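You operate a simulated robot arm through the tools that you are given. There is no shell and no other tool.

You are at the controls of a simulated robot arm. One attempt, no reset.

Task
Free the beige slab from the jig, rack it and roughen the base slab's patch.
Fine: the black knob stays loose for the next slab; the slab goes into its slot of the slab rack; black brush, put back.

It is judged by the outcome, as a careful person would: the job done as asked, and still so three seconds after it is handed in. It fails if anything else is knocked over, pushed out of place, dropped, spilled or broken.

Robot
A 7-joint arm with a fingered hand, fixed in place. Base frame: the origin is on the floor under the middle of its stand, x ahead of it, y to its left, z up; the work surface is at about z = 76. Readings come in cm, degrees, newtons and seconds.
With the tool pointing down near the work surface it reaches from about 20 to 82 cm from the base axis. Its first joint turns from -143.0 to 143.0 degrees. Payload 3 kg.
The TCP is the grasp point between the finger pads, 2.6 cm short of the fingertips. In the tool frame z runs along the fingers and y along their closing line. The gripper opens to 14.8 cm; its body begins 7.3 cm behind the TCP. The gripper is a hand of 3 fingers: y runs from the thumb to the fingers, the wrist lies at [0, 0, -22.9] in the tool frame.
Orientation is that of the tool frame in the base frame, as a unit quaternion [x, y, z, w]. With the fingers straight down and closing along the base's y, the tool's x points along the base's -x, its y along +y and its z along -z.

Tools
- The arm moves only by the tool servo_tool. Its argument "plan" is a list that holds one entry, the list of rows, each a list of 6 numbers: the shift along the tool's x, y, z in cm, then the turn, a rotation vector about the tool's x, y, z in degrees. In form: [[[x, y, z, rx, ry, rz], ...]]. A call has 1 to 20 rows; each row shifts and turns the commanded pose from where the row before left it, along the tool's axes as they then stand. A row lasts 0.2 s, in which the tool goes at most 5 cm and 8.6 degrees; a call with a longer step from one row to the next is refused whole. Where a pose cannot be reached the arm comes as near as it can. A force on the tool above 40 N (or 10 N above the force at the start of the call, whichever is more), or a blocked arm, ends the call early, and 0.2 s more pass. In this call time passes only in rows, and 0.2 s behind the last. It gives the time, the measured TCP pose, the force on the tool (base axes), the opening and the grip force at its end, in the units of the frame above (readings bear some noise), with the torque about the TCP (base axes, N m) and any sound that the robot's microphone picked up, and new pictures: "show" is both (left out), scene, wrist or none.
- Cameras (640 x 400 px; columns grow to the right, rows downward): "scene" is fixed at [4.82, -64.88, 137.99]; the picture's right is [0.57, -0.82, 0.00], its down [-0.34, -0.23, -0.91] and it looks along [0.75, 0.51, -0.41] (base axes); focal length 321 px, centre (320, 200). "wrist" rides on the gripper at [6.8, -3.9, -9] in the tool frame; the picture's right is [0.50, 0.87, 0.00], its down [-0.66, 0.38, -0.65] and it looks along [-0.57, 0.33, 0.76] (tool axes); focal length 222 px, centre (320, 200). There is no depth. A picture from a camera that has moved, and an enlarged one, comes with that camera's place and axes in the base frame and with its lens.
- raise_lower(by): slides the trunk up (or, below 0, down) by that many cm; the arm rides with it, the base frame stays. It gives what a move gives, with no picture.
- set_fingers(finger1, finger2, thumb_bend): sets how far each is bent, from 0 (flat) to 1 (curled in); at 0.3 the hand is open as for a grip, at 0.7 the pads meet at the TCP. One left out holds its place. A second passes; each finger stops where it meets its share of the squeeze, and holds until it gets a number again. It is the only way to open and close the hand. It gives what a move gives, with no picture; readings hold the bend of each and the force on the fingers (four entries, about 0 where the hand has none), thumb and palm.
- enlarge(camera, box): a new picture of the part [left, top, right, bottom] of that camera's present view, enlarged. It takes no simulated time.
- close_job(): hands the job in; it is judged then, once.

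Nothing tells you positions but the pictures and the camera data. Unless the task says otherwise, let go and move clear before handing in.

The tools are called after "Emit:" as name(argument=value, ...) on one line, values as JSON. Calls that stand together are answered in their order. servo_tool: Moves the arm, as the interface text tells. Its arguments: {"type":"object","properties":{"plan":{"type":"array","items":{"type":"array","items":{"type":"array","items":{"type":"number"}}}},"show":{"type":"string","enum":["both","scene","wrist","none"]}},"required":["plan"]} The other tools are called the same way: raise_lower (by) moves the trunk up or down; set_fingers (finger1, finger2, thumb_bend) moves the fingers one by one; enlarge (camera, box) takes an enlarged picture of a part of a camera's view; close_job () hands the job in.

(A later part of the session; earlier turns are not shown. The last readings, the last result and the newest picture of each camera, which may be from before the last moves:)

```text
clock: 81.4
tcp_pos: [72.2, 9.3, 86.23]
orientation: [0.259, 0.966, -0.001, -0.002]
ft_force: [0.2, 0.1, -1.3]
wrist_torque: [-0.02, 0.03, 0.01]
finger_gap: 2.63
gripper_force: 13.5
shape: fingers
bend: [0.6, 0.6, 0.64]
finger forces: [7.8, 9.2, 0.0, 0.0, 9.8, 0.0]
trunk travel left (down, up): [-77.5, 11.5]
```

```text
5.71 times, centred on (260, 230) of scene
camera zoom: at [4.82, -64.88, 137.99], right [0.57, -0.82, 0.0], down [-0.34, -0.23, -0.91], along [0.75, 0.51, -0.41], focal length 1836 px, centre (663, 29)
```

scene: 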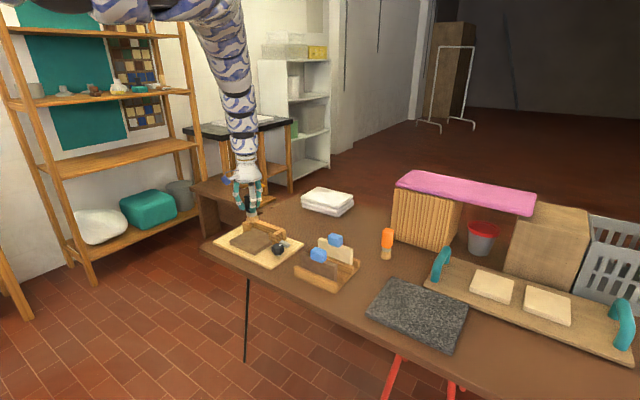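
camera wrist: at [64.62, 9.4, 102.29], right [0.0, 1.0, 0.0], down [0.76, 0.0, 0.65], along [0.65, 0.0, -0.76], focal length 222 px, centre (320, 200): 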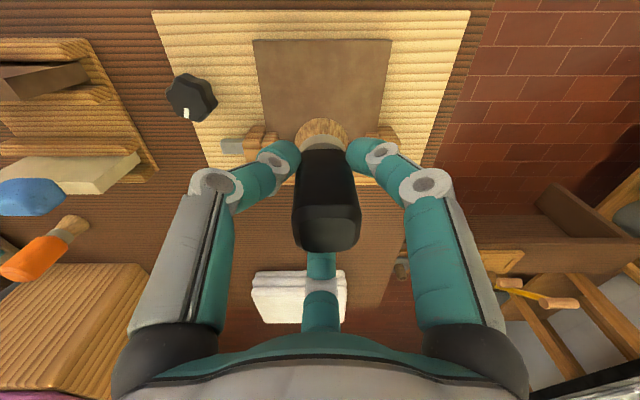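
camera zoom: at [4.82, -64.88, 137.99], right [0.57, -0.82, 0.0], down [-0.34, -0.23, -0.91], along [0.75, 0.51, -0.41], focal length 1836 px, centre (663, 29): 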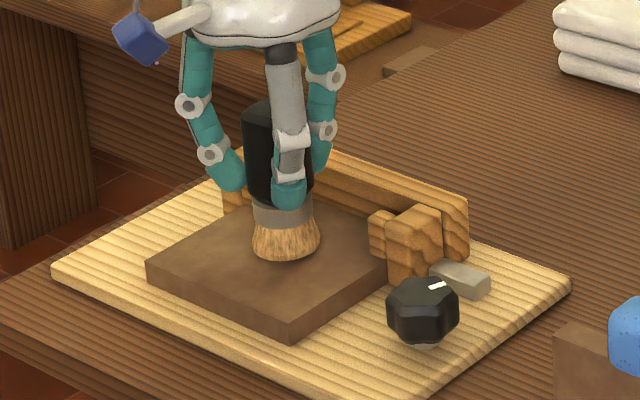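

Emit:
servo_tool(plan=[[[0, 0, 0.2, 0, 0, 0], [0, 0, 0.2, 0, 0, 0]]], show="none")

Emit:
servo_tool(plan=[[[0, 0, 0.15, 0, 0, 0]]], show="none")

```text
clock: 82.0
tcp_pos: [72.08, 9.34, 85.93]
orientation: [0.259, 0.966, -0.001, -0.001]
ft_force: [-1.4, -2.5, 7.7]
wrist_torque: [0.0, 0.0, 0.01]
finger_gap: 2.59
gripper_force: 14.7
shape: fingers
bend: [0.6, 0.6, 0.64]
finger forces: [8.4, 9.2, 0.0, 0.1, 12.1, 0.1]
trunk travel left (down, up): [-77.5, 11.5]
```

```text
clock: 82.4
tcp_pos: [72.2, 9.28, 85.83]
orientation: [0.259, 0.966, -0.001, -0.002]
ft_force: [-1.3, -3.1, 17.5]
wrist_torque: [-0.02, -0.01, -0.01]
finger_gap: 2.6
gripper_force: 16.1
shape: fingers
bend: [0.6, 0.6, 0.64]
finger forces: [9.2, 10.7, 0.1, 0.0, 13.4, 0.0]
trunk travel left (down, up): [-77.5, 11.5]
```

Contact is stiff at 17 N, so I'll back off slightly and make a short light test stroke, then look for any change.

Emit:
servo_tool(plan=[[[0, 0, -0.12, 0, 0, 0], [0.3, 0.52, 0, 0, 0, 0], [0.3, 0.52, 0, 0, 0, 0], [0.3, 0.52, 0, 0, 0, 0], [0.3, 0.52, 0, 0, 0, 0]]], show="wrist")

Emit:
enlarge(camera="scene", box=[220, 195, 300, 265])

Emit:
enlarge(camera="wrist", box=[220, 0, 420, 150])

```text
clock: 83.6
tcp_pos: [72.23, 11.76, 85.87]
orientation: [0.259, 0.966, -0.001, -0.001]
ft_force: [0.2, -1.1, 7.1]
wrist_torque: [-0.03, -0.07, -0.05]
finger_gap: 2.6
gripper_force: 15.9
shape: fingers
bend: [0.61, 0.6, 0.64]
finger forces: [8.5, 11.0, 0.1, 0.0, 11.9, 0.0]
trunk travel left (down, up): [-77.5, 11.5]
camera wrist: at [64.54, 11.82, 94.91], right [0.0, 1.0, 0.0], down [0.76, 0.0, 0.65], along [0.65, 0.0, -0.76], focal length 222 px, centre (320, 200)
```

wrist: 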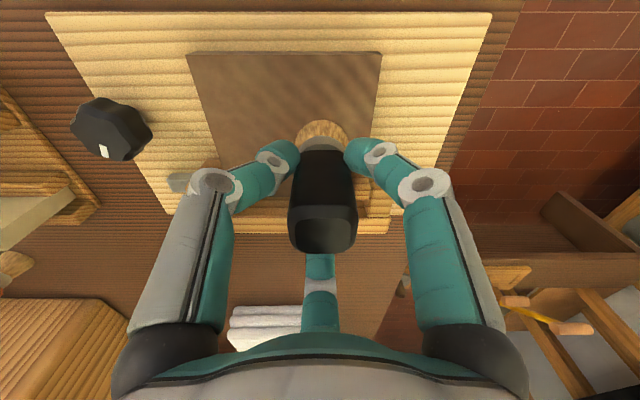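

```text
5.71 times, centred on (260, 230) of scene
camera zoom: at [4.82, -64.88, 137.99], right [0.57, -0.82, 0.0], down [-0.34, -0.23, -0.91], along [0.75, 0.51, -0.41], focal length 1836 px, centre (663, 29)
```

zoom: 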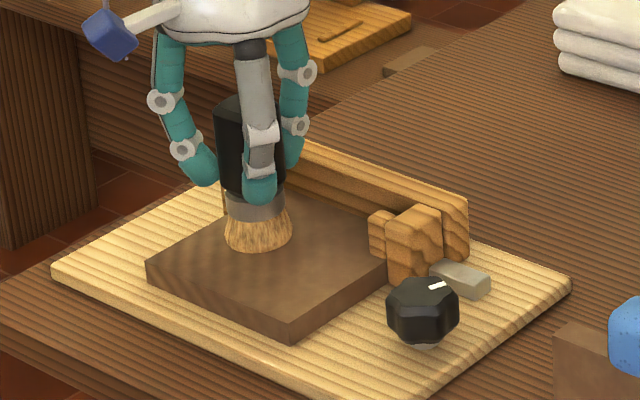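

```text
2.67 times, centred on (320, 75) of wrist
camera zoom: at [64.54, 11.82, 94.91], right [0.0, 1.0, 0.0], down [0.76, 0.0, 0.65], along [0.65, 0.0, -0.76], focal length 592 px, centre (320, 533)
```

zoom: 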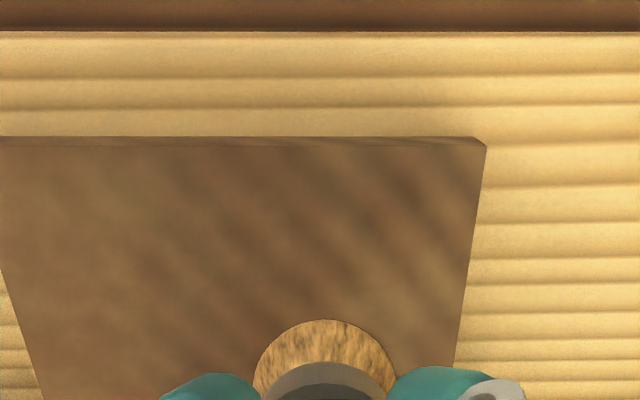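

The whole slab surface is starting to show a striped, roughened texture, so brushing is working. I'll keep stroking back and forth with light pressure.

Emit:
servo_tool(plan=[[[-0.4, -0.69, 0, 0, 0, 0], [-0.4, -0.69, 0, 0, 0, 0], [-0.4, -0.69, 0, 0, 0, 0], [-0.4, -0.69, 0, 0, 0, 0], [-0.4, -0.69, 0, 0, 0, 0], [-0.4, -0.69, 0, 0, 0, 0], [0.69, -0.4, 0, 0, 0, 0], [0.69, -0.4, 0, 0, 0, 0], [0.4, 0.69, 0, 0, 0, 0], [0.4, 0.69, 0, 0, 0, 0], [0.4, 0.69, 0, 0, 0, 0], [0.4, 0.69, 0, 0, 0, 0], [0.4, 0.69, 0, 0, 0, 0], [0.4, 0.69, 0, 0, 0, 0]]], show="wrist")

Emit:
enlarge(camera="scene", box=[220, 195, 300, 265])

Emit:
enlarge(camera="wrist", box=[180, 0, 420, 170])

```text
clock: 86.6
tcp_pos: [70.58, 11.67, 85.9]
orientation: [0.258, 0.966, -0.002, -0.002]
ft_force: [0.2, -1.5, 7.4]
wrist_torque: [-0.02, -0.09, 0.0]
finger_gap: 2.52
gripper_force: 15.1
shape: fingers
bend: [0.61, 0.6, 0.64]
finger forces: [7.9, 10.6, 0.1, 0.0, 11.8, 0.0]
trunk travel left (down, up): [-77.5, 11.5]
camera wrist: at [62.93, 11.78, 94.89], right [0.0, 1.0, 0.0], down [0.76, 0.0, 0.65], along [0.65, 0.0, -0.76], focal length 222 px, centre (320, 200)
```

wrist: 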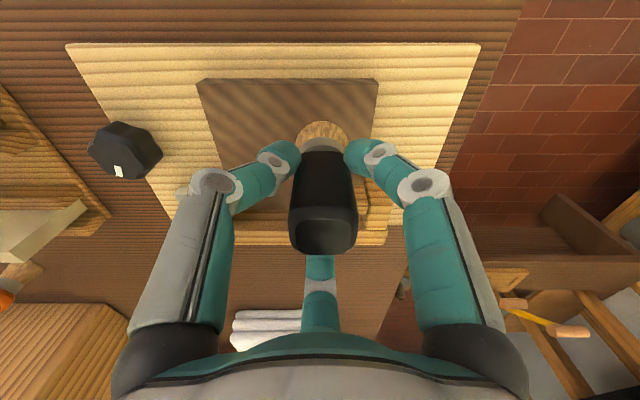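

```text
5.71 times, centred on (260, 230) of scene
camera zoom: at [4.82, -64.88, 137.99], right [0.57, -0.82, 0.0], down [-0.34, -0.23, -0.91], along [0.75, 0.51, -0.41], focal length 1836 px, centre (663, 29)
```

zoom: 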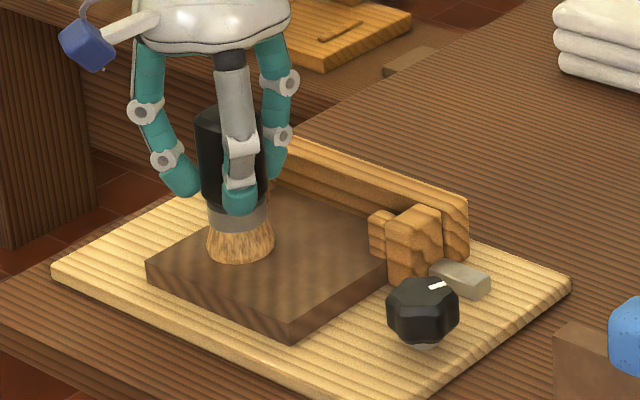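

```text
2.35 times, centred on (300, 85) of wrist
camera zoom: at [62.93, 11.78, 94.89], right [0.0, 1.0, 0.0], down [0.76, 0.0, 0.65], along [0.65, 0.0, -0.76], focal length 523 px, centre (367, 471)
```

zoom: 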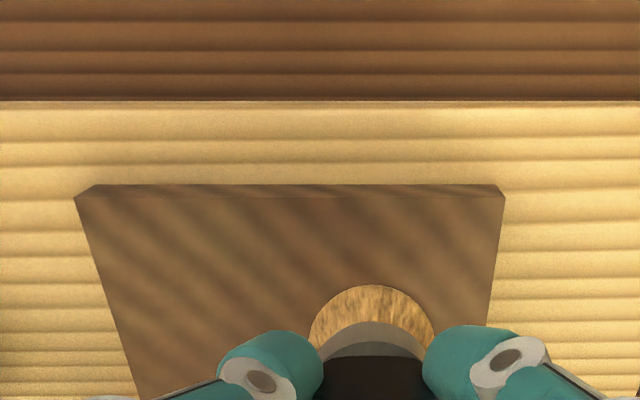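

The striped roughening texture now covers the top. I'll brush the rest of the surface too and compare.

Emit:
servo_tool(plan=[[[0.65, -0.37, 0, 0, 0, 0], [0.65, -0.37, 0, 0, 0, 0], [-0.4, -0.69, 0, 0, 0, 0], [-0.4, -0.69, 0, 0, 0, 0], [-0.4, -0.69, 0, 0, 0, 0], [-0.4, -0.69, 0, 0, 0, 0], [-0.4, -0.69, 0, 0, 0, 0], [-0.4, -0.69, 0, 0, 0, 0], [-0.4, -0.69, 0, 0, 0, 0], [-0.69, 0.4, 0, 0, 0, 0], [-0.69, 0.4, 0, 0, 0, 0], [-0.69, 0.4, 0, 0, 0, 0], [-0.69, 0.4, 0, 0, 0, 0], [0.4, 0.69, 0, 0, 0, 0], [0.4, 0.69, 0, 0, 0, 0], [0.4, 0.69, 0, 0, 0, 0], [0.4, 0.69, 0, 0, 0, 0], [0.4, 0.69, 0, 0, 0, 0], [0.4, 0.69, 0, 0, 0, 0], [0.4, 0.69, 0, 0, 0, 0]]], show="wrist")

Emit:
enlarge(camera="scene", box=[220, 195, 300, 265])

Emit:
enlarge(camera="wrist", box=[180, 0, 420, 170])

```text
clock: 90.8
tcp_pos: [72.32, 11.91, 85.92]
orientation: [0.259, 0.966, -0.002, -0.001]
ft_force: [-0.5, -1.5, 3.5]
wrist_torque: [-0.02, -0.08, -0.01]
finger_gap: 2.49
gripper_force: 15.2
shape: fingers
bend: [0.61, 0.6, 0.64]
finger forces: [8.4, 11.0, 0.0, 0.0, 10.9, 0.1]
trunk travel left (down, up): [-77.5, 11.5]
camera wrist: at [64.69, 11.85, 94.89], right [0.0, 1.0, 0.0], down [0.76, 0.0, 0.65], along [0.65, 0.0, -0.76], focal length 222 px, centre (320, 200)
```

wrist: 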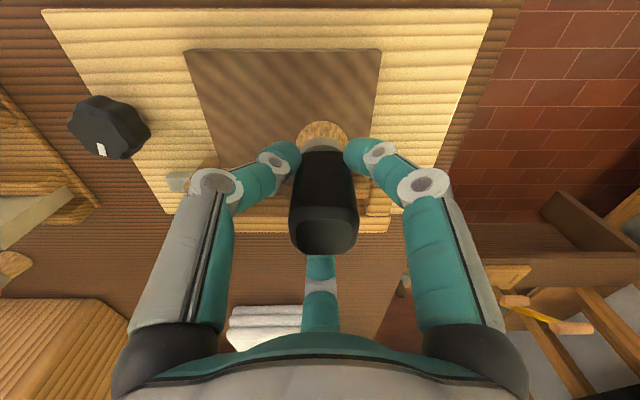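

```text
5.71 times, centred on (260, 230) of scene
camera zoom: at [4.82, -64.88, 137.99], right [0.57, -0.82, 0.0], down [-0.34, -0.23, -0.91], along [0.75, 0.51, -0.41], focal length 1836 px, centre (663, 29)
```

zoom: 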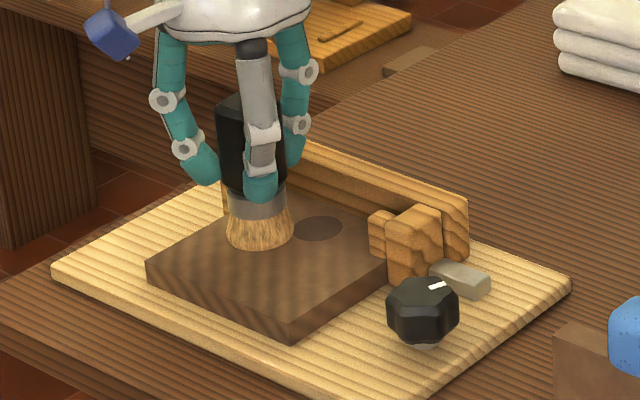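

```text
2.35 times, centred on (300, 85) of wrist
camera zoom: at [64.69, 11.85, 94.89], right [0.0, 1.0, 0.0], down [0.76, 0.0, 0.65], along [0.65, 0.0, -0.76], focal length 523 px, centre (367, 471)
```

zoom: 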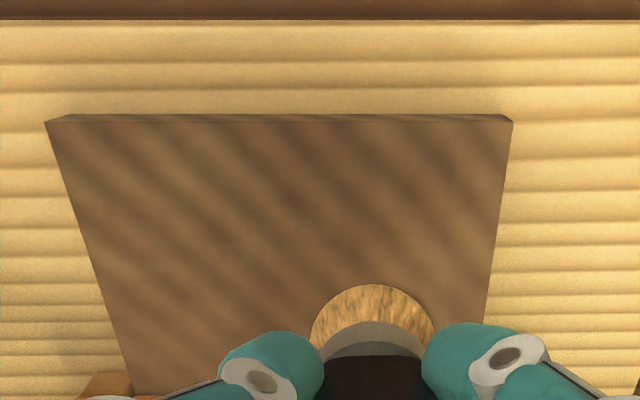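

A dark round spot has appeared on the slab near (75.7, 9.9). I'll look at it closely.

Emit:
enlarge(camera="scene", box=[240, 220, 280, 250])

Emit:
enlarge(camera="wrist", box=[180, 40, 320, 240])

```text
13.33 times, centred on (260, 235) of scene
camera zoom: at [4.82, -64.88, 137.99], right [0.57, -0.82, 0.0], down [-0.34, -0.23, -0.91], along [0.75, 0.51, -0.41], focal length 4284 px, centre (1120, -267)
```

zoom: 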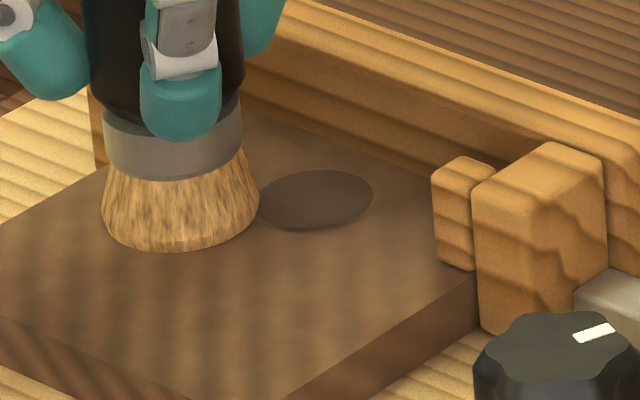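

```text
2.00 times, centred on (250, 140) of wrist
camera zoom: at [64.69, 11.85, 94.89], right [0.0, 1.0, 0.0], down [0.76, 0.0, 0.65], along [0.65, 0.0, -0.76], focal length 444 px, centre (460, 320)
```

zoom: 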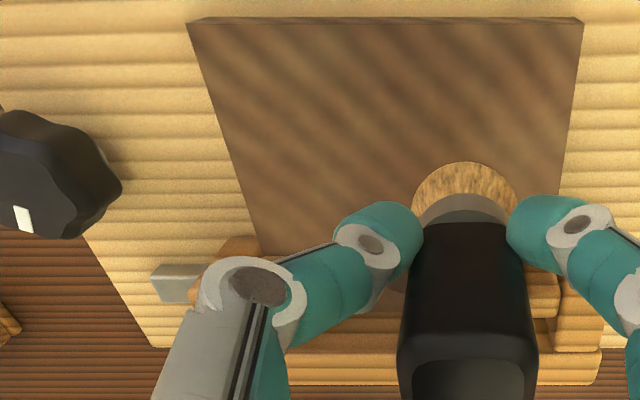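

The dark disc is centred near (75.6, 9.75) and about 3.2 cm across, which looks like the patch itself. I'll move the brush onto it and stroke over it.

Emit:
servo_tool(plan=[[[-0.35, -0.606, 0.05, 0, 0, 0], [-0.35, -0.606, 0, 0, 0, 0], [-0.35, -0.606, 0, 0, 0, 0], [-0.65, 0.375, 0, 0, 0, 0], [-0.65, 0.375, 0, 0, 0, 0], [-0.65, 0.375, 0, 0, 0, 0], [-0.65, 0.375, 0, 0, 0, 0]]], show="wrist")

Emit:
enlarge(camera="scene", box=[220, 195, 300, 265])

Emit:
enlarge(camera="wrist", box=[180, 0, 420, 170])

```text
clock: 92.4
tcp_pos: [75.39, 9.79, 85.89]
orientation: [0.259, 0.966, 0.0, -0.001]
ft_force: [0.4, -0.2, 5.9]
wrist_torque: [0.07, 0.0, 0.02]
finger_gap: 2.45
gripper_force: 15.1
shape: fingers
bend: [0.6, 0.6, 0.64]
finger forces: [8.9, 10.6, 0.0, 0.0, 10.9, 0.0]
trunk travel left (down, up): [-77.5, 11.5]
camera wrist: at [67.67, 9.73, 94.82], right [0.0, 1.0, 0.0], down [0.76, 0.0, 0.65], along [0.65, 0.0, -0.76], focal length 222 px, centre (320, 200)
```

wrist: 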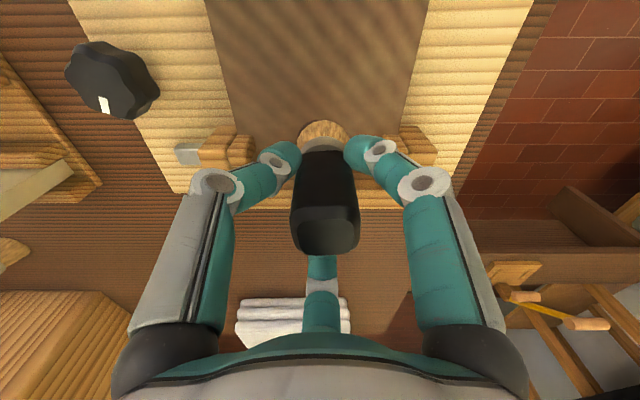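

```text
5.71 times, centred on (260, 230) of scene
camera zoom: at [4.82, -64.88, 137.99], right [0.57, -0.82, 0.0], down [-0.34, -0.23, -0.91], along [0.75, 0.51, -0.41], focal length 1836 px, centre (663, 29)
```

zoom: 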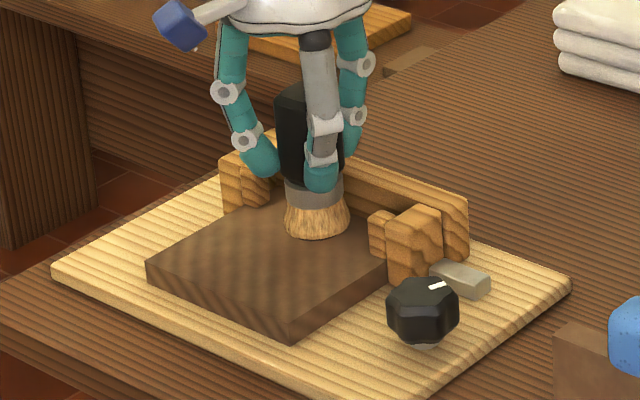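

```text
2.35 times, centred on (300, 85) of wrist
camera zoom: at [67.67, 9.73, 94.82], right [0.0, 1.0, 0.0], down [0.76, 0.0, 0.65], along [0.65, 0.0, -0.76], focal length 523 px, centre (367, 471)
```

zoom: 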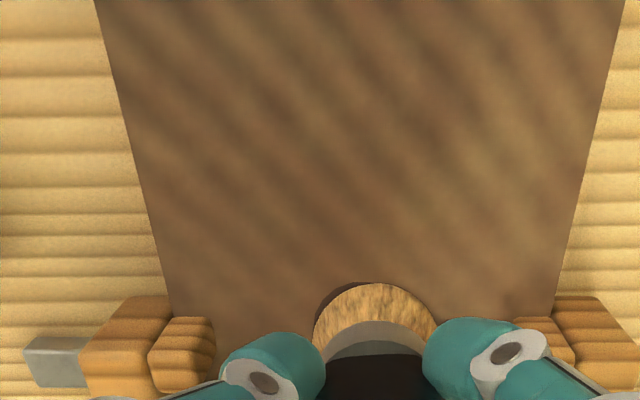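

Emit:
servo_tool(plan=[[[0, -0.7, 0, 0, 0, 0], [-0.35, -0.606, 0, 0, 0, 0], [-0.35, -0.606, 0, 0, 0, 0], [0.35, 0.606, 0, 0, 0, 0], [0.35, 0.606, 0, 0, 0, 0], [0.35, 0.606, 0, 0, 0, 0], [0.35, 0.606, 0, 0, 0, 0], [0.35, 0.606, 0, 0, 0, 0], [-0.35, -0.606, 0, 0, 0, 0], [-0.35, -0.606, 0, 0, 0, 0], [-0.35, -0.606, 0, 0, 0, 0], [-0.35, -0.606, 0, 0, 0, 0], [-0.35, -0.606, 0, 0, 0, 0], [0.35, 0.606, 0, 0, 0, 0], [0.35, 0.606, 0, 0, 0, 0], [0.35, 0.606, 0, 0, 0, 0], [0.35, 0.606, 0, 0, 0, 0], [0.35, 0.606, 0, 0, 0, 0]]], show="wrist")

Emit:
enlarge(camera="scene", box=[220, 195, 300, 265])

Emit:
enlarge(camera="wrist", box=[180, 0, 420, 170])

```text
clock: 96.2
tcp_pos: [74.79, 11.1, 85.92]
orientation: [0.259, 0.966, -0.002, -0.002]
ft_force: [0.7, -2.0, 6.7]
wrist_torque: [-0.03, -0.1, -0.03]
finger_gap: 2.4
gripper_force: 15.6
shape: fingers
bend: [0.61, 0.59, 0.64]
finger forces: [7.9, 11.4, 0.0, 0.1, 11.8, 0.1]
trunk travel left (down, up): [-77.5, 11.5]
camera wrist: at [67.25, 11.25, 94.8], right [0.0, 1.0, 0.0], down [0.76, 0.0, 0.65], along [0.65, 0.0, -0.76], focal length 222 px, centre (320, 200)
```

wrist: 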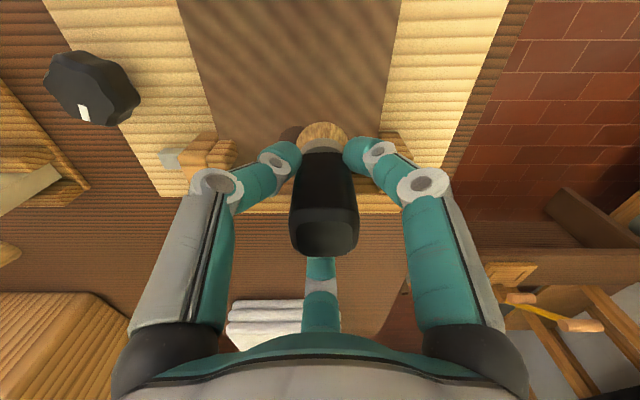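

```text
5.71 times, centred on (260, 230) of scene
camera zoom: at [4.82, -64.88, 137.99], right [0.57, -0.82, 0.0], down [-0.34, -0.23, -0.91], along [0.75, 0.51, -0.41], focal length 1836 px, centre (663, 29)
```

zoom: 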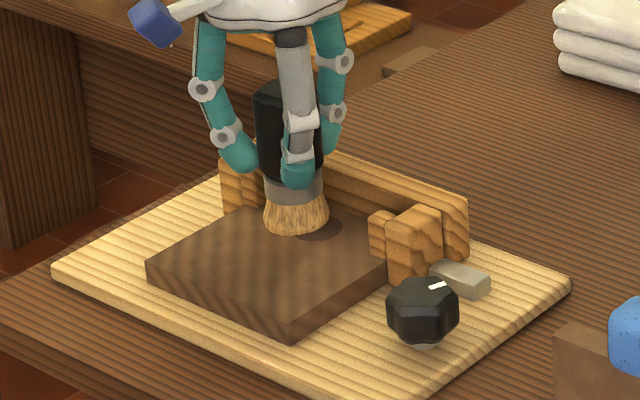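

```text
2.35 times, centred on (300, 85) of wrist
camera zoom: at [67.25, 11.25, 94.8], right [0.0, 1.0, 0.0], down [0.76, 0.0, 0.65], along [0.65, 0.0, -0.76], focal length 523 px, centre (367, 471)
```

zoom: 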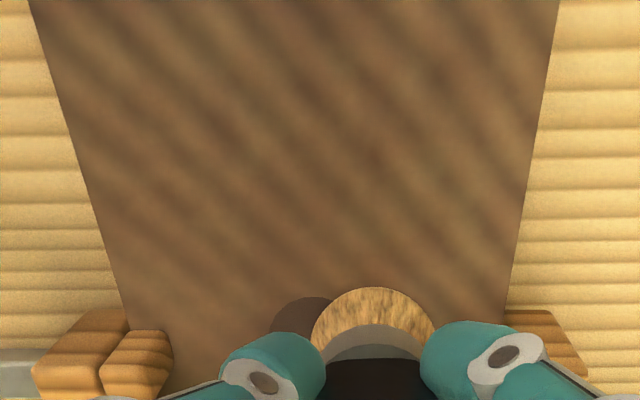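

I'll lift the brush to see the patch clearly.

Emit:
servo_tool(plan=[[[0, 0, -1, 0, 0, 0], [0.35, 0.6, -1.5, 0, 0, 0], [0.5, 0.9, -1.5, 0, 0, 0], [0.5, 0.9, -1.0, 0, 0, 0]]], show="wrist")

Emit:
enlarge(camera="scene", box=[225, 215, 290, 260])

Emit:
enlarge(camera="wrist", box=[180, 0, 420, 170])

```text
clock: 97.2
tcp_pos: [74.99, 13.89, 90.84]
orientation: [0.258, 0.966, -0.002, -0.002]
ft_force: [0.5, 0.9, 0.0]
wrist_torque: [-0.03, -0.02, 0.0]
finger_gap: 2.39
gripper_force: 13.7
shape: fingers
bend: [0.61, 0.59, 0.64]
finger forces: [7.9, 10.0, 0.1, 0.1, 9.6, 0.1]
trunk travel left (down, up): [-77.5, 11.5]
camera wrist: at [67.44, 14.0, 99.82], right [0.0, 1.0, 0.0], down [0.76, 0.0, 0.65], along [0.65, 0.0, -0.76], focal length 222 px, centre (320, 200)
```

wrist: 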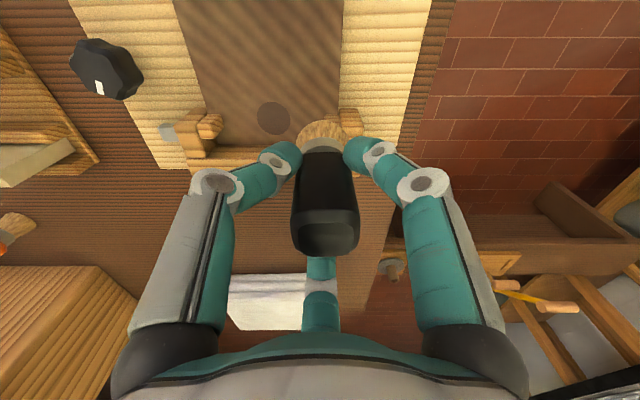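

```text
8.89 times, centred on (258, 238) of scene
camera zoom: at [4.82, -64.88, 137.99], right [0.57, -0.82, 0.0], down [-0.34, -0.23, -0.91], along [0.75, 0.51, -0.41], focal length 2856 px, centre (876, -133)
```

zoom: 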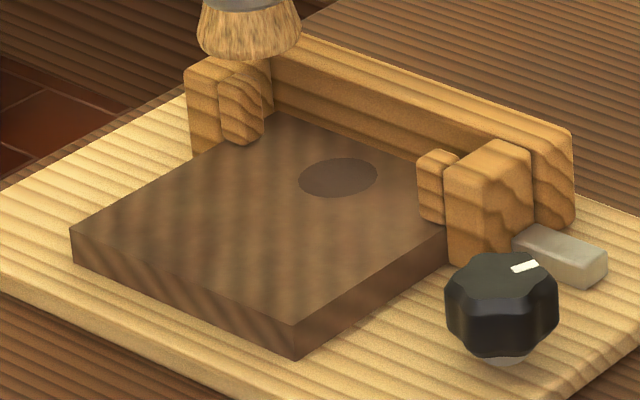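

```text
2.35 times, centred on (300, 85) of wrist
camera zoom: at [67.44, 14.0, 99.82], right [0.0, 1.0, 0.0], down [0.76, 0.0, 0.65], along [0.65, 0.0, -0.76], focal length 523 px, centre (367, 471)
```

zoom: 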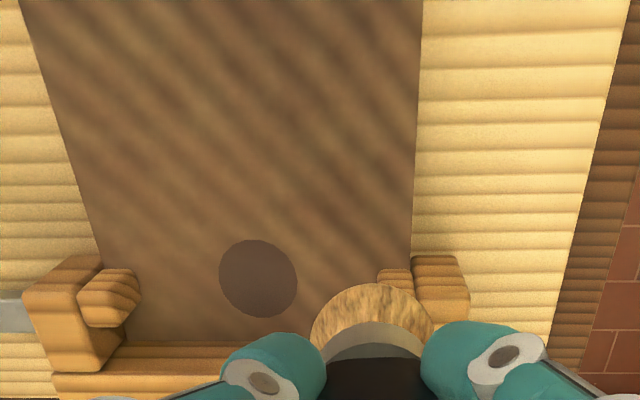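

Emit:
enlarge(camera="scene", box=[240, 220, 280, 250])

Emit:
enlarge(camera="wrist", box=[230, 80, 320, 150])

```text
13.33 times, centred on (260, 235) of scene
camera zoom: at [4.82, -64.88, 137.99], right [0.57, -0.82, 0.0], down [-0.34, -0.23, -0.91], along [0.75, 0.51, -0.41], focal length 4284 px, centre (1120, -267)
```

zoom: 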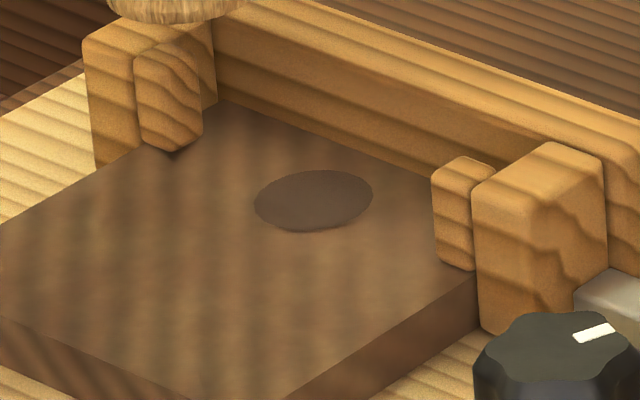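

```text
5.71 times, centred on (275, 115) of wrist
camera zoom: at [67.44, 14.0, 99.82], right [0.0, 1.0, 0.0], down [0.76, 0.0, 0.65], along [0.65, 0.0, -0.76], focal length 1269 px, centre (577, 686)
```

zoom: 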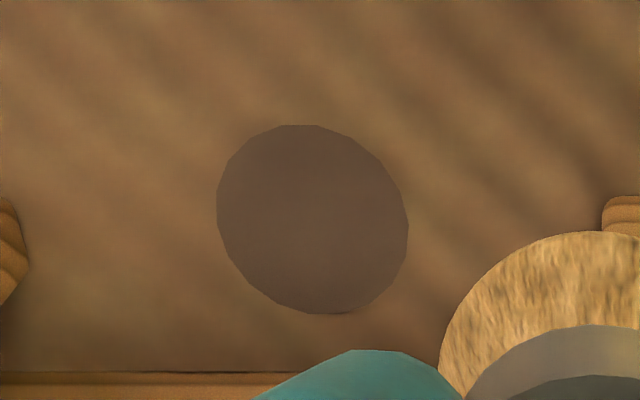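

The disc, about 3.2 cm wide at (75.4, 9.6), now stands out on the slab. I'll make more strokes directly over it to see whether its look changes further.

Emit:
servo_tool(plan=[[[-1.25, -1.76, 0, 0, 0, 0], [-1.25, -1.76, 1.5, 0, 0, 0], [0, 0, 2, 0, 0, 0], [0, 0, 1.2, 0, 0, 0], [0, 0, 0.2, 0, 0, 0]]], show="none")

Emit:
servo_tool(plan=[[[0, 0, 0.05, 0, 0, 0], [-0.4, -0.69, 0, 0, 0, 0], [-0.4, -0.69, 0, 0, 0, 0], [0.4, 0.69, 0, 0, 0, 0], [0.4, 0.69, 0, 0, 0, 0], [0.4, 0.69, 0, 0, 0, 0], [0.4, 0.69, 0, 0, 0, 0], [-0.4, -0.69, 0, 0, 0, 0], [-0.4, -0.69, 0, 0, 0, 0], [0.69, -0.4, 0, 0, 0, 0], [0.69, -0.4, 0, 0, 0, 0], [0.69, -0.4, 0, 0, 0, 0], [-0.69, 0.4, 0, 0, 0, 0], [-0.69, 0.4, 0, 0, 0, 0], [-0.69, 0.4, 0, 0, 0, 0], [0.69, -0.4, 0, 0, 0, 0], [0.69, -0.4, 0, 0, 0, 0], [0.69, -0.4, 0, 0, 0, 0]]], show="wrist")

Emit:
enlarge(camera="scene", box=[225, 215, 290, 260])

```text
clock: 98.4
tcp_pos: [75.35, 9.64, 85.99]
orientation: [0.259, 0.966, -0.002, -0.001]
ft_force: [0.4, -0.5, -0.2]
wrist_torque: [-0.01, 0.01, -0.01]
finger_gap: 2.38
gripper_force: 13.7
shape: fingers
bend: [0.61, 0.59, 0.64]
finger forces: [7.8, 9.9, 0.1, 0.0, 9.4, 0.1]
trunk travel left (down, up): [-77.5, 11.5]
```

```text
clock: 102.2
tcp_pos: [72.87, 9.59, 85.87]
orientation: [0.259, 0.966, -0.002, -0.002]
ft_force: [0.5, -0.6, 2.1]
wrist_torque: [0.02, -0.09, -0.03]
finger_gap: 2.37
gripper_force: 13.5
shape: fingers
bend: [0.61, 0.59, 0.64]
finger forces: [8.0, 10.6, 0.1, 0.1, 9.7, 0.0]
trunk travel left (down, up): [-77.5, 11.5]
camera wrist: at [65.32, 9.63, 94.84], right [0.0, 1.0, 0.0], down [0.76, 0.0, 0.65], along [0.65, 0.0, -0.76], focal length 222 px, centre (320, 200)
```

wrist: 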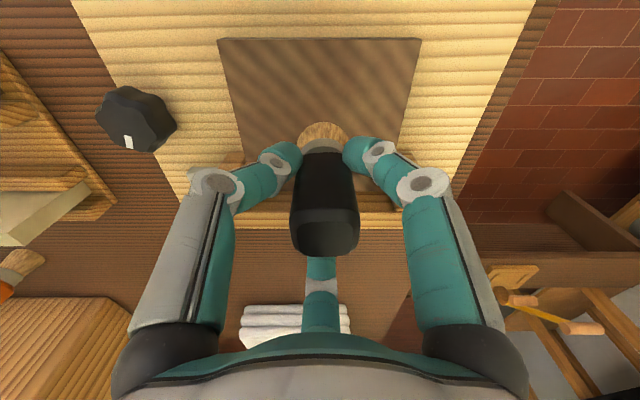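

```text
8.89 times, centred on (258, 238) of scene
camera zoom: at [4.82, -64.88, 137.99], right [0.57, -0.82, 0.0], down [-0.34, -0.23, -0.91], along [0.75, 0.51, -0.41], focal length 2856 px, centre (876, -133)
```

zoom: 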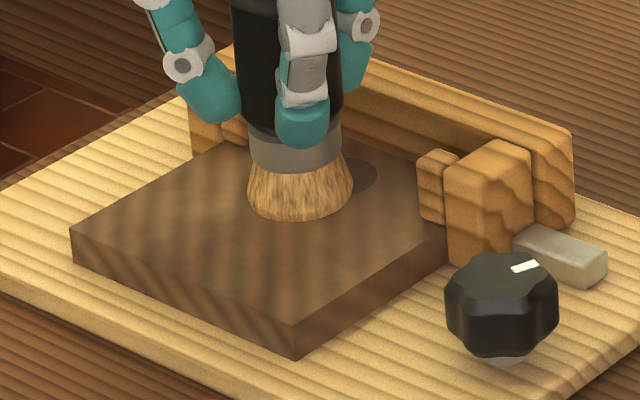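

Emit:
servo_tool(plan=[[[0, 0, 0.07, 0, 0, 0], [-0.69, 0.4, 0, 0, 0, 0], [-0.69, 0.4, 0, 0, 0, 0], [-0.69, 0.4, 0, 0, 0, 0], [-0.4, -0.69, 0, 0, 0, 0], [-0.4, -0.69, 0, 0, 0, 0], [0.4, 0.69, 0, 0, 0, 0], [0.4, 0.69, 0, 0, 0, 0], [0.4, 0.69, 0, 0, 0, 0], [0.4, 0.69, 0, 0, 0, 0], [-0.4, -0.69, 0, 0, 0, 0], [-0.4, -0.69, 0, 0, 0, 0], [-0.4, -0.69, 0, 0, 0, 0], [-0.4, -0.69, 0, 0, 0, 0], [0.4, 0.69, 0, 0, 0, 0], [0.4, 0.69, 0, 0, 0, 0], [0.4, 0.69, 0, 0, 0, 0], [0.4, 0.69, 0, 0, 0, 0]]], show="none")

Emit:
servo_tool(plan=[[[0, 0, -1, 0, 0, 0], [0.35, 0.6, -1.5, 0, 0, 0], [0.35, 0.6, -1.5, 0, 0, 0], [0.35, 0.6, -1.0, 0, 0, 0]]], show="wrist")

Emit:
enlarge(camera="scene", box=[240, 220, 280, 250])

Emit:
enlarge(camera="wrist", box=[180, 0, 420, 170])

```text
clock: 106.0
tcp_pos: [75.22, 11.26, 85.71]
orientation: [0.259, 0.966, -0.002, -0.003]
ft_force: [0.5, -2.9, 8.6]
wrist_torque: [-0.05, -0.06, -0.04]
finger_gap: 2.33
gripper_force: 15.8
shape: fingers
bend: [0.61, 0.59, 0.65]
finger forces: [7.8, 11.4, 0.0, 0.1, 11.7, 0.0]
trunk travel left (down, up): [-77.5, 11.5]
```

```text
clock: 107.0
tcp_pos: [75.48, 13.38, 90.72]
orientation: [0.259, 0.966, -0.002, -0.002]
ft_force: [-0.1, -0.2, -0.8]
wrist_torque: [0.01, -0.02, 0.0]
finger_gap: 2.27
gripper_force: 13.6
shape: fingers
bend: [0.61, 0.59, 0.65]
finger forces: [8.2, 10.2, 0.0, 0.0, 9.3, 0.0]
trunk travel left (down, up): [-77.5, 11.5]
camera wrist: at [67.85, 13.37, 99.77], right [0.0, 1.0, 0.0], down [0.76, 0.0, 0.65], along [0.65, 0.0, -0.76], focal length 222 px, centre (320, 200)
```

wrist: 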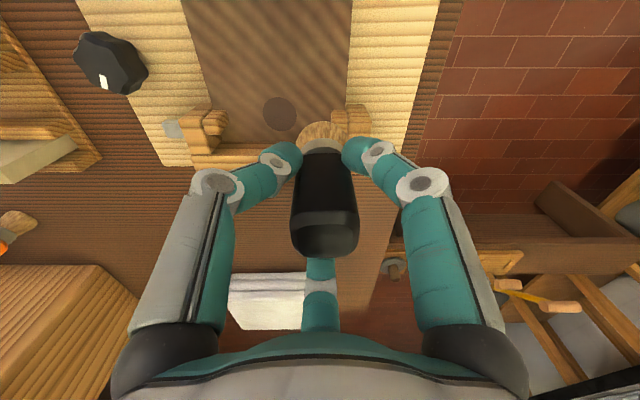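

```text
13.33 times, centred on (260, 235) of scene
camera zoom: at [4.82, -64.88, 137.99], right [0.57, -0.82, 0.0], down [-0.34, -0.23, -0.91], along [0.75, 0.51, -0.41], focal length 4284 px, centre (1120, -267)
```

zoom: 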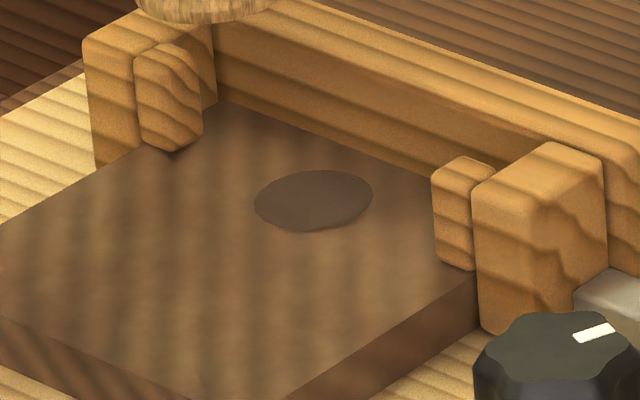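

```text
2.35 times, centred on (300, 85) of wrist
camera zoom: at [67.85, 13.37, 99.77], right [0.0, 1.0, 0.0], down [0.76, 0.0, 0.65], along [0.65, 0.0, -0.76], focal length 523 px, centre (367, 471)
```

zoom: 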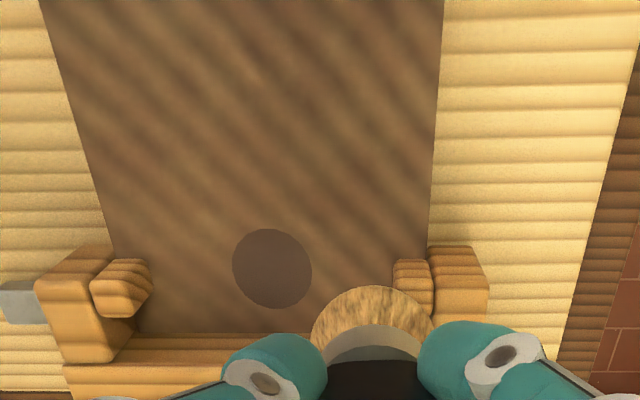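

The disc and the striped texture have stopped changing, so the roughening looks complete. The finger gap has been shrinking, so I'll check how the brush sits in the hand.

Emit:
enlarge(camera="wrist", box=[240, 100, 410, 270])

Emit:
enlarge(camera="scene", box=[225, 150, 295, 240])

```text
2.35 times, centred on (325, 185) of wrist
camera zoom: at [67.85, 13.37, 99.77], right [0.0, 1.0, 0.0], down [0.76, 0.0, 0.65], along [0.65, 0.0, -0.76], focal length 523 px, centre (308, 235)
```

zoom: 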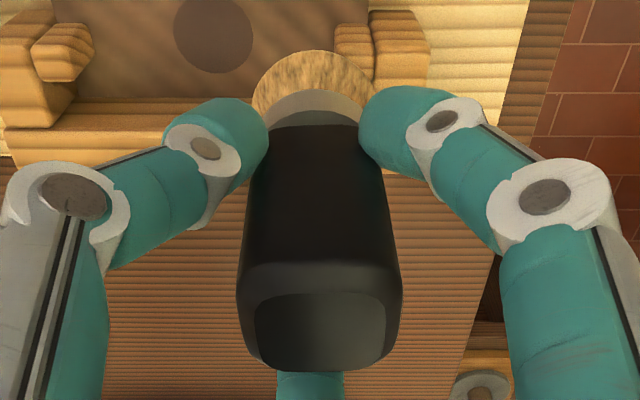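

```text
4.44 times, centred on (260, 195) of scene
camera zoom: at [4.82, -64.88, 137.99], right [0.57, -0.82, 0.0], down [-0.34, -0.23, -0.91], along [0.75, 0.51, -0.41], focal length 1428 px, centre (587, 222)
```

zoom: 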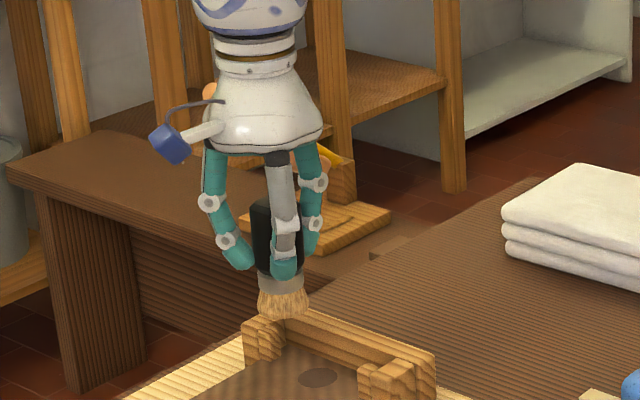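

Emit:
enlarge(camera="scene", box=[290, 225, 370, 300])

Emit:
enlarge(camera="scene", box=[210, 210, 310, 275])

```text
5.33 times, centred on (330, 262) of scene
camera zoom: at [4.82, -64.88, 137.99], right [0.57, -0.82, 0.0], down [-0.34, -0.23, -0.91], along [0.75, 0.51, -0.41], focal length 1713 px, centre (267, -133)
```

zoom: 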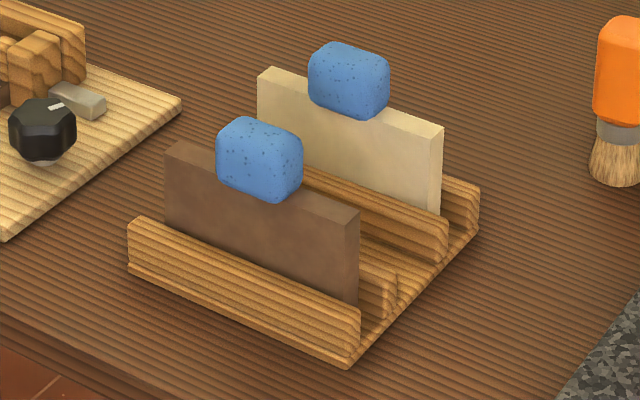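

```text
6.15 times, centred on (260, 242) of scene
camera zoom: at [4.82, -64.88, 137.99], right [0.57, -0.82, 0.0], down [-0.34, -0.23, -0.91], along [0.75, 0.51, -0.41], focal length 1977 px, centre (689, -62)
```

zoom: 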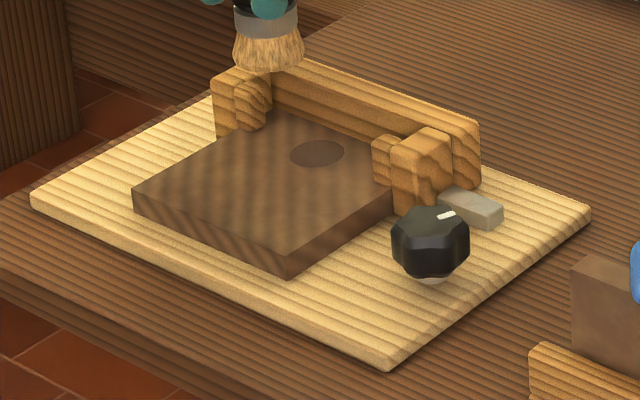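

The rack's brown slab is unchanged, while the base slab now shows the roughened texture with its patch distinct, so brushing is done. I'll take the brush back to its original spot at (93.03, −6.18), lifting first.

Emit:
servo_tool(plan=[[[0, 0, -1.5, 0, 0, 0], [0, 0, -2, 0, 0, 0], [0, 0, -2, 0, 0, 0], [0, 0, -2, 0, 0, 0]]], show="none")

Emit:
raise_lower(by=8)

Emit:
servo_tool(plan=[[[-1.5, -0.5, -0.5, 0, 0, 0], [-2.4, -0.8, -0.8, 0, 0, 0], [-2.5, -0.82, -0.83, 0, 0, 0], [-2.5, -0.82, -0.83, 0, 0, 0], [-2.5, -0.82, -0.83, 0, 0, 0], [-2.5, -0.82, -0.83, 0, 0, 0], [-2.5, -0.82, -0.83, 0, 0, 0], [-2.5, -0.82, -0.83, 0, 0, 0], [-2.5, -0.82, -0.83, 0, 0, 0], [-2.5, -0.82, -0.83, 0, 0, 0], [-1.2, -0.4, 0, 0, 0, 0]]], show="both")

```text
clock: 108.0
tcp_pos: [75.44, 13.33, 98.39]
orientation: [0.259, 0.966, -0.002, -0.002]
ft_force: [0.4, 0.3, -0.9]
wrist_torque: [0.04, 0.0, 0.01]
finger_gap: 2.3
gripper_force: 13.7
shape: fingers
bend: [0.61, 0.59, 0.65]
finger forces: [8.1, 10.3, 0.1, 0.0, 9.2, 0.0]
trunk travel left (down, up): [-77.5, 11.5]
```

```text
clock: 109.2
tcp_pos: [75.34, 13.26, 106.34]
orientation: [0.259, 0.966, -0.001, -0.002]
ft_force: [0.2, 0.5, -0.3]
wrist_torque: [-0.01, -0.02, -0.01]
finger_gap: 2.28
gripper_force: 13.8
shape: fingers
bend: [0.61, 0.59, 0.65]
finger forces: [7.9, 10.4, 0.0, 0.0, 9.3, 0.2]
trunk travel left (down, up): [-85.5, 3.5]
```

```text
clock: 111.5
tcp_pos: [93.13, -6.66, 114.31]
orientation: [0.26, 0.966, -0.002, -0.001]
ft_force: [0.7, -1.1, -0.7]
wrist_torque: [0.05, 0.01, 0.0]
finger_gap: 2.26
gripper_force: 13.3
shape: fingers
bend: [0.61, 0.59, 0.65]
finger forces: [8.0, 10.4, 0.0, 0.0, 9.3, 0.1]
trunk travel left (down, up): [-85.5, 3.5]
camera wrist: at [85.39, -6.56, 123.24], right [0.0, 1.0, 0.0], down [0.76, 0.0, 0.65], along [0.65, 0.0, -0.76], focal length 222 px, centre (320, 200)
```

scene: 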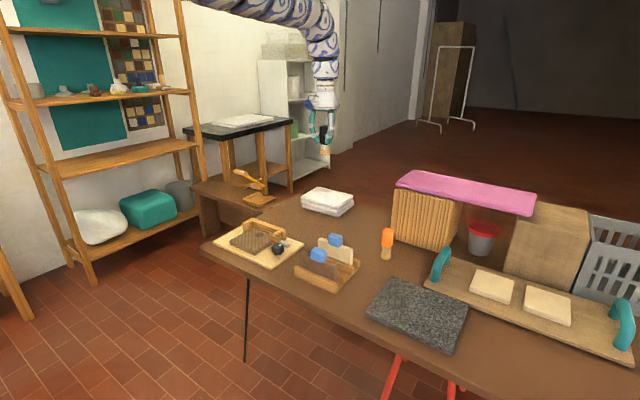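
wrist: 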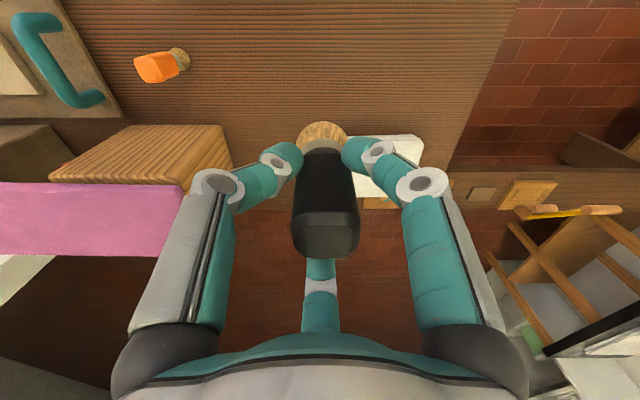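

Before setting the brush down, I'll take one clear look at the finished base slab.

Emit:
enlarge(camera="scene", box=[225, 210, 300, 262])

Emit:
enlarge(camera="scene", box=[295, 80, 345, 170])

```text
7.69 times, centred on (262, 236) of scene
camera zoom: at [4.82, -64.88, 137.99], right [0.57, -0.82, 0.0], down [-0.34, -0.23, -0.91], along [0.75, 0.51, -0.41], focal length 2471 px, centre (762, -77)
```

zoom: 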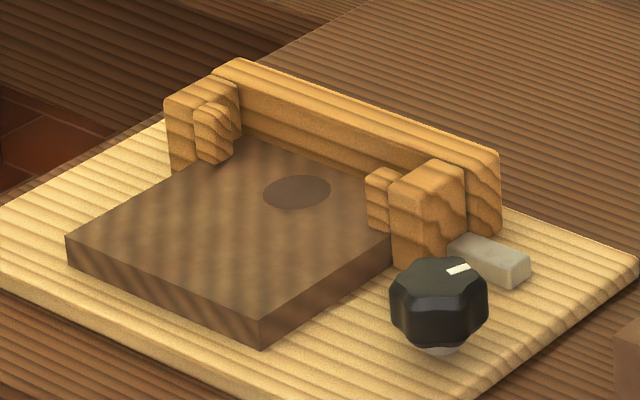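

```text
4.44 times, centred on (320, 125) of scene
camera zoom: at [4.82, -64.88, 137.99], right [0.57, -0.82, 0.0], down [-0.34, -0.23, -0.91], along [0.75, 0.51, -0.41], focal length 1428 px, centre (320, 533)
```

zoom: 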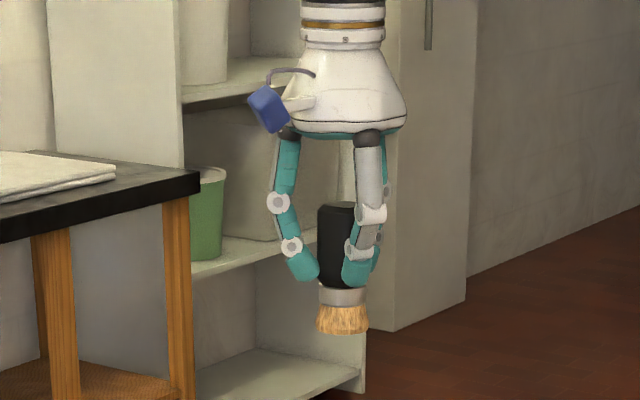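

Emit:
servo_tool(plan=[[[0.32, 0.39, 0, 0, 0, 0]]], show="none")

Emit:
raise_lower(by=-28)

Emit:
servo_tool(plan=[[[0, 0, 0, 0, 0, 0]]], show="both")

Emit:
enlarge(camera="scene", box=[295, 170, 365, 245])

```text
clock: 112.0
tcp_pos: [92.93, -5.92, 114.24]
orientation: [0.259, 0.966, -0.002, -0.001]
ft_force: [-0.4, 0.6, -0.5]
wrist_torque: [-0.01, 0.02, 0.0]
finger_gap: 2.24
gripper_force: 13.9
shape: fingers
bend: [0.61, 0.59, 0.65]
finger forces: [8.0, 10.2, 0.0, 0.1, 9.1, 0.1]
trunk travel left (down, up): [-85.5, 3.5]
```

```text
clock: 114.8
tcp_pos: [92.89, -5.85, 86.21]
orientation: [0.26, 0.966, -0.001, -0.002]
ft_force: [-0.4, 0.0, -0.2]
wrist_torque: [0.0, 0.0, 0.02]
finger_gap: 2.24
gripper_force: 14.0
shape: fingers
bend: [0.61, 0.59, 0.65]
finger forces: [7.8, 10.4, 0.0, 0.0, 9.0, 0.0]
trunk travel left (down, up): [-57.5, 31.5]
```

```text
clock: 115.2
tcp_pos: [92.86, -5.89, 86.38]
orientation: [0.259, 0.966, -0.001, -0.003]
ft_force: [-0.2, -0.2, -0.5]
wrist_torque: [0.0, 0.01, 0.03]
finger_gap: 2.25
gripper_force: 13.9
shape: fingers
bend: [0.61, 0.59, 0.65]
finger forces: [7.9, 10.3, 0.0, 0.0, 9.1, 0.0]
trunk travel left (down, up): [-57.5, 31.5]
camera wrist: at [85.25, -5.83, 95.23], right [0.0, 1.0, 0.0], down [0.76, 0.0, 0.65], along [0.65, 0.0, -0.76], focal length 222 px, centre (320, 200)
```

scene: 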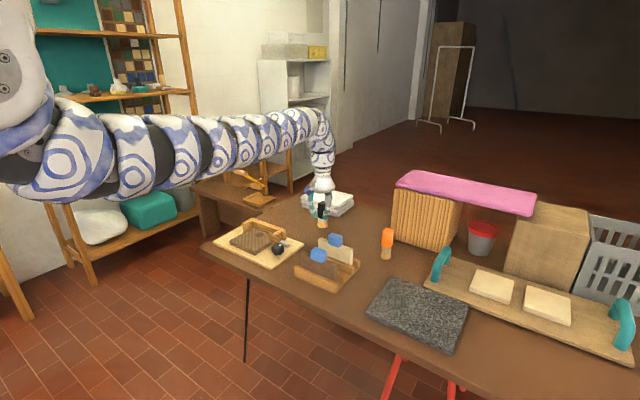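
wrist: 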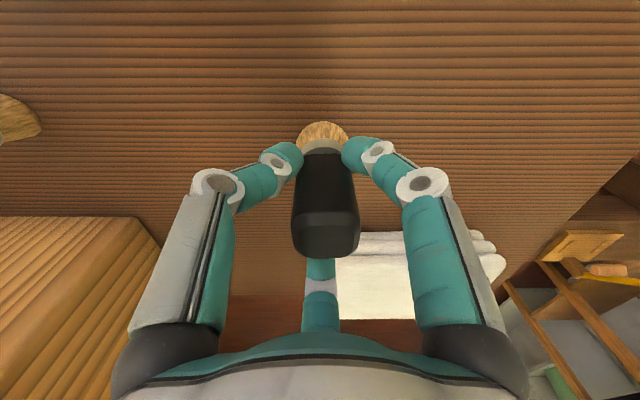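

```text
5.33 times, centred on (330, 208) of scene
camera zoom: at [4.82, -64.88, 137.99], right [0.57, -0.82, 0.0], down [-0.34, -0.23, -0.91], along [0.75, 0.51, -0.41], focal length 1713 px, centre (267, 160)
```

zoom: 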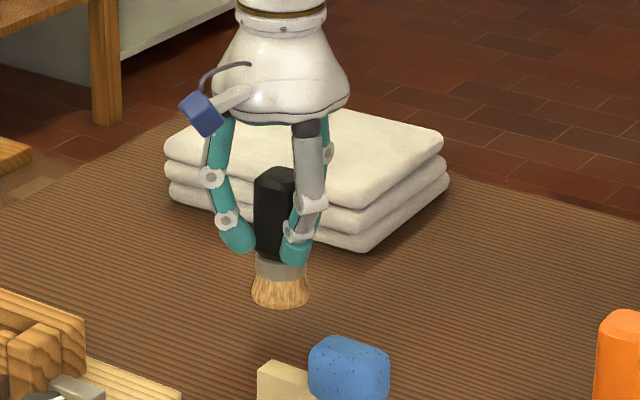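

Emit:
servo_tool(plan=[[[-0.255, -0.14, 0.8, 0, 0, 0], [0, 0, 0.8, 0, 0, 0], [0, 0, 0.7, 0, 0, 0], [0, 0, 0.4, 0, 0, 0]]], show="none")

Emit:
servo_tool(plan=[[[0, 0, 0.25, 0, 0, 0]]], show="none")

```text
clock: 116.2
tcp_pos: [92.33, -6.26, 83.62]
orientation: [0.259, 0.966, -0.003, -0.002]
ft_force: [-1.3, -0.9, -0.5]
wrist_torque: [0.0, -0.05, 0.03]
finger_gap: 2.26
gripper_force: 13.4
shape: fingers
bend: [0.61, 0.59, 0.65]
finger forces: [7.8, 10.4, 0.0, 0.0, 9.0, 0.1]
out of reach, approached as far as the arm can: row 2
trunk travel left (down, up): [-57.5, 31.5]
```

```text
clock: 116.6
tcp_pos: [92.24, -6.19, 83.56]
orientation: [0.259, 0.966, -0.002, -0.001]
ft_force: [0.8, 0.5, -0.4]
wrist_torque: [0.0, -0.01, -0.01]
finger_gap: 2.26
gripper_force: 13.6
shape: fingers
bend: [0.61, 0.59, 0.65]
finger forces: [7.9, 10.3, 0.0, 0.0, 9.0, 0.0]
trunk travel left (down, up): [-57.5, 31.5]
```

I've hit the reach limit at this trunk height. I'll raise slightly, re-centre over the brush's spot, and finish lowering with the trunk.

Emit:
servo_tool(plan=[[[0, 0, -1.5, 0, 0, 0], [0, 0, -1.5, 0, 0, 0], [-0.33, 0.22, -1.5, 0, 0, 0], [-0.33, 0.22, 0, 0, 0, 0]]], show="none")

Emit:
raise_lower(by=-4)

```text
clock: 117.6
tcp_pos: [93.07, -6.12, 87.84]
orientation: [0.259, 0.966, -0.002, -0.003]
ft_force: [0.2, -0.4, -1.4]
wrist_torque: [-0.05, 0.01, -0.04]
finger_gap: 2.24
gripper_force: 13.3
shape: fingers
bend: [0.61, 0.59, 0.65]
finger forces: [7.9, 10.5, 0.0, 0.0, 9.0, 0.0]
trunk travel left (down, up): [-57.5, 31.5]
```

```text
clock: 118.4
tcp_pos: [93.05, -6.22, 83.92]
orientation: [0.259, 0.966, -0.002, -0.002]
ft_force: [-0.5, 0.1, 0.0]
wrist_torque: [0.0, -0.04, -0.02]
finger_gap: 2.25
gripper_force: 13.7
shape: fingers
bend: [0.61, 0.59, 0.65]
finger forces: [7.9, 10.5, 0.0, 0.0, 9.0, 0.1]
trunk travel left (down, up): [-53.5, 35.5]
```

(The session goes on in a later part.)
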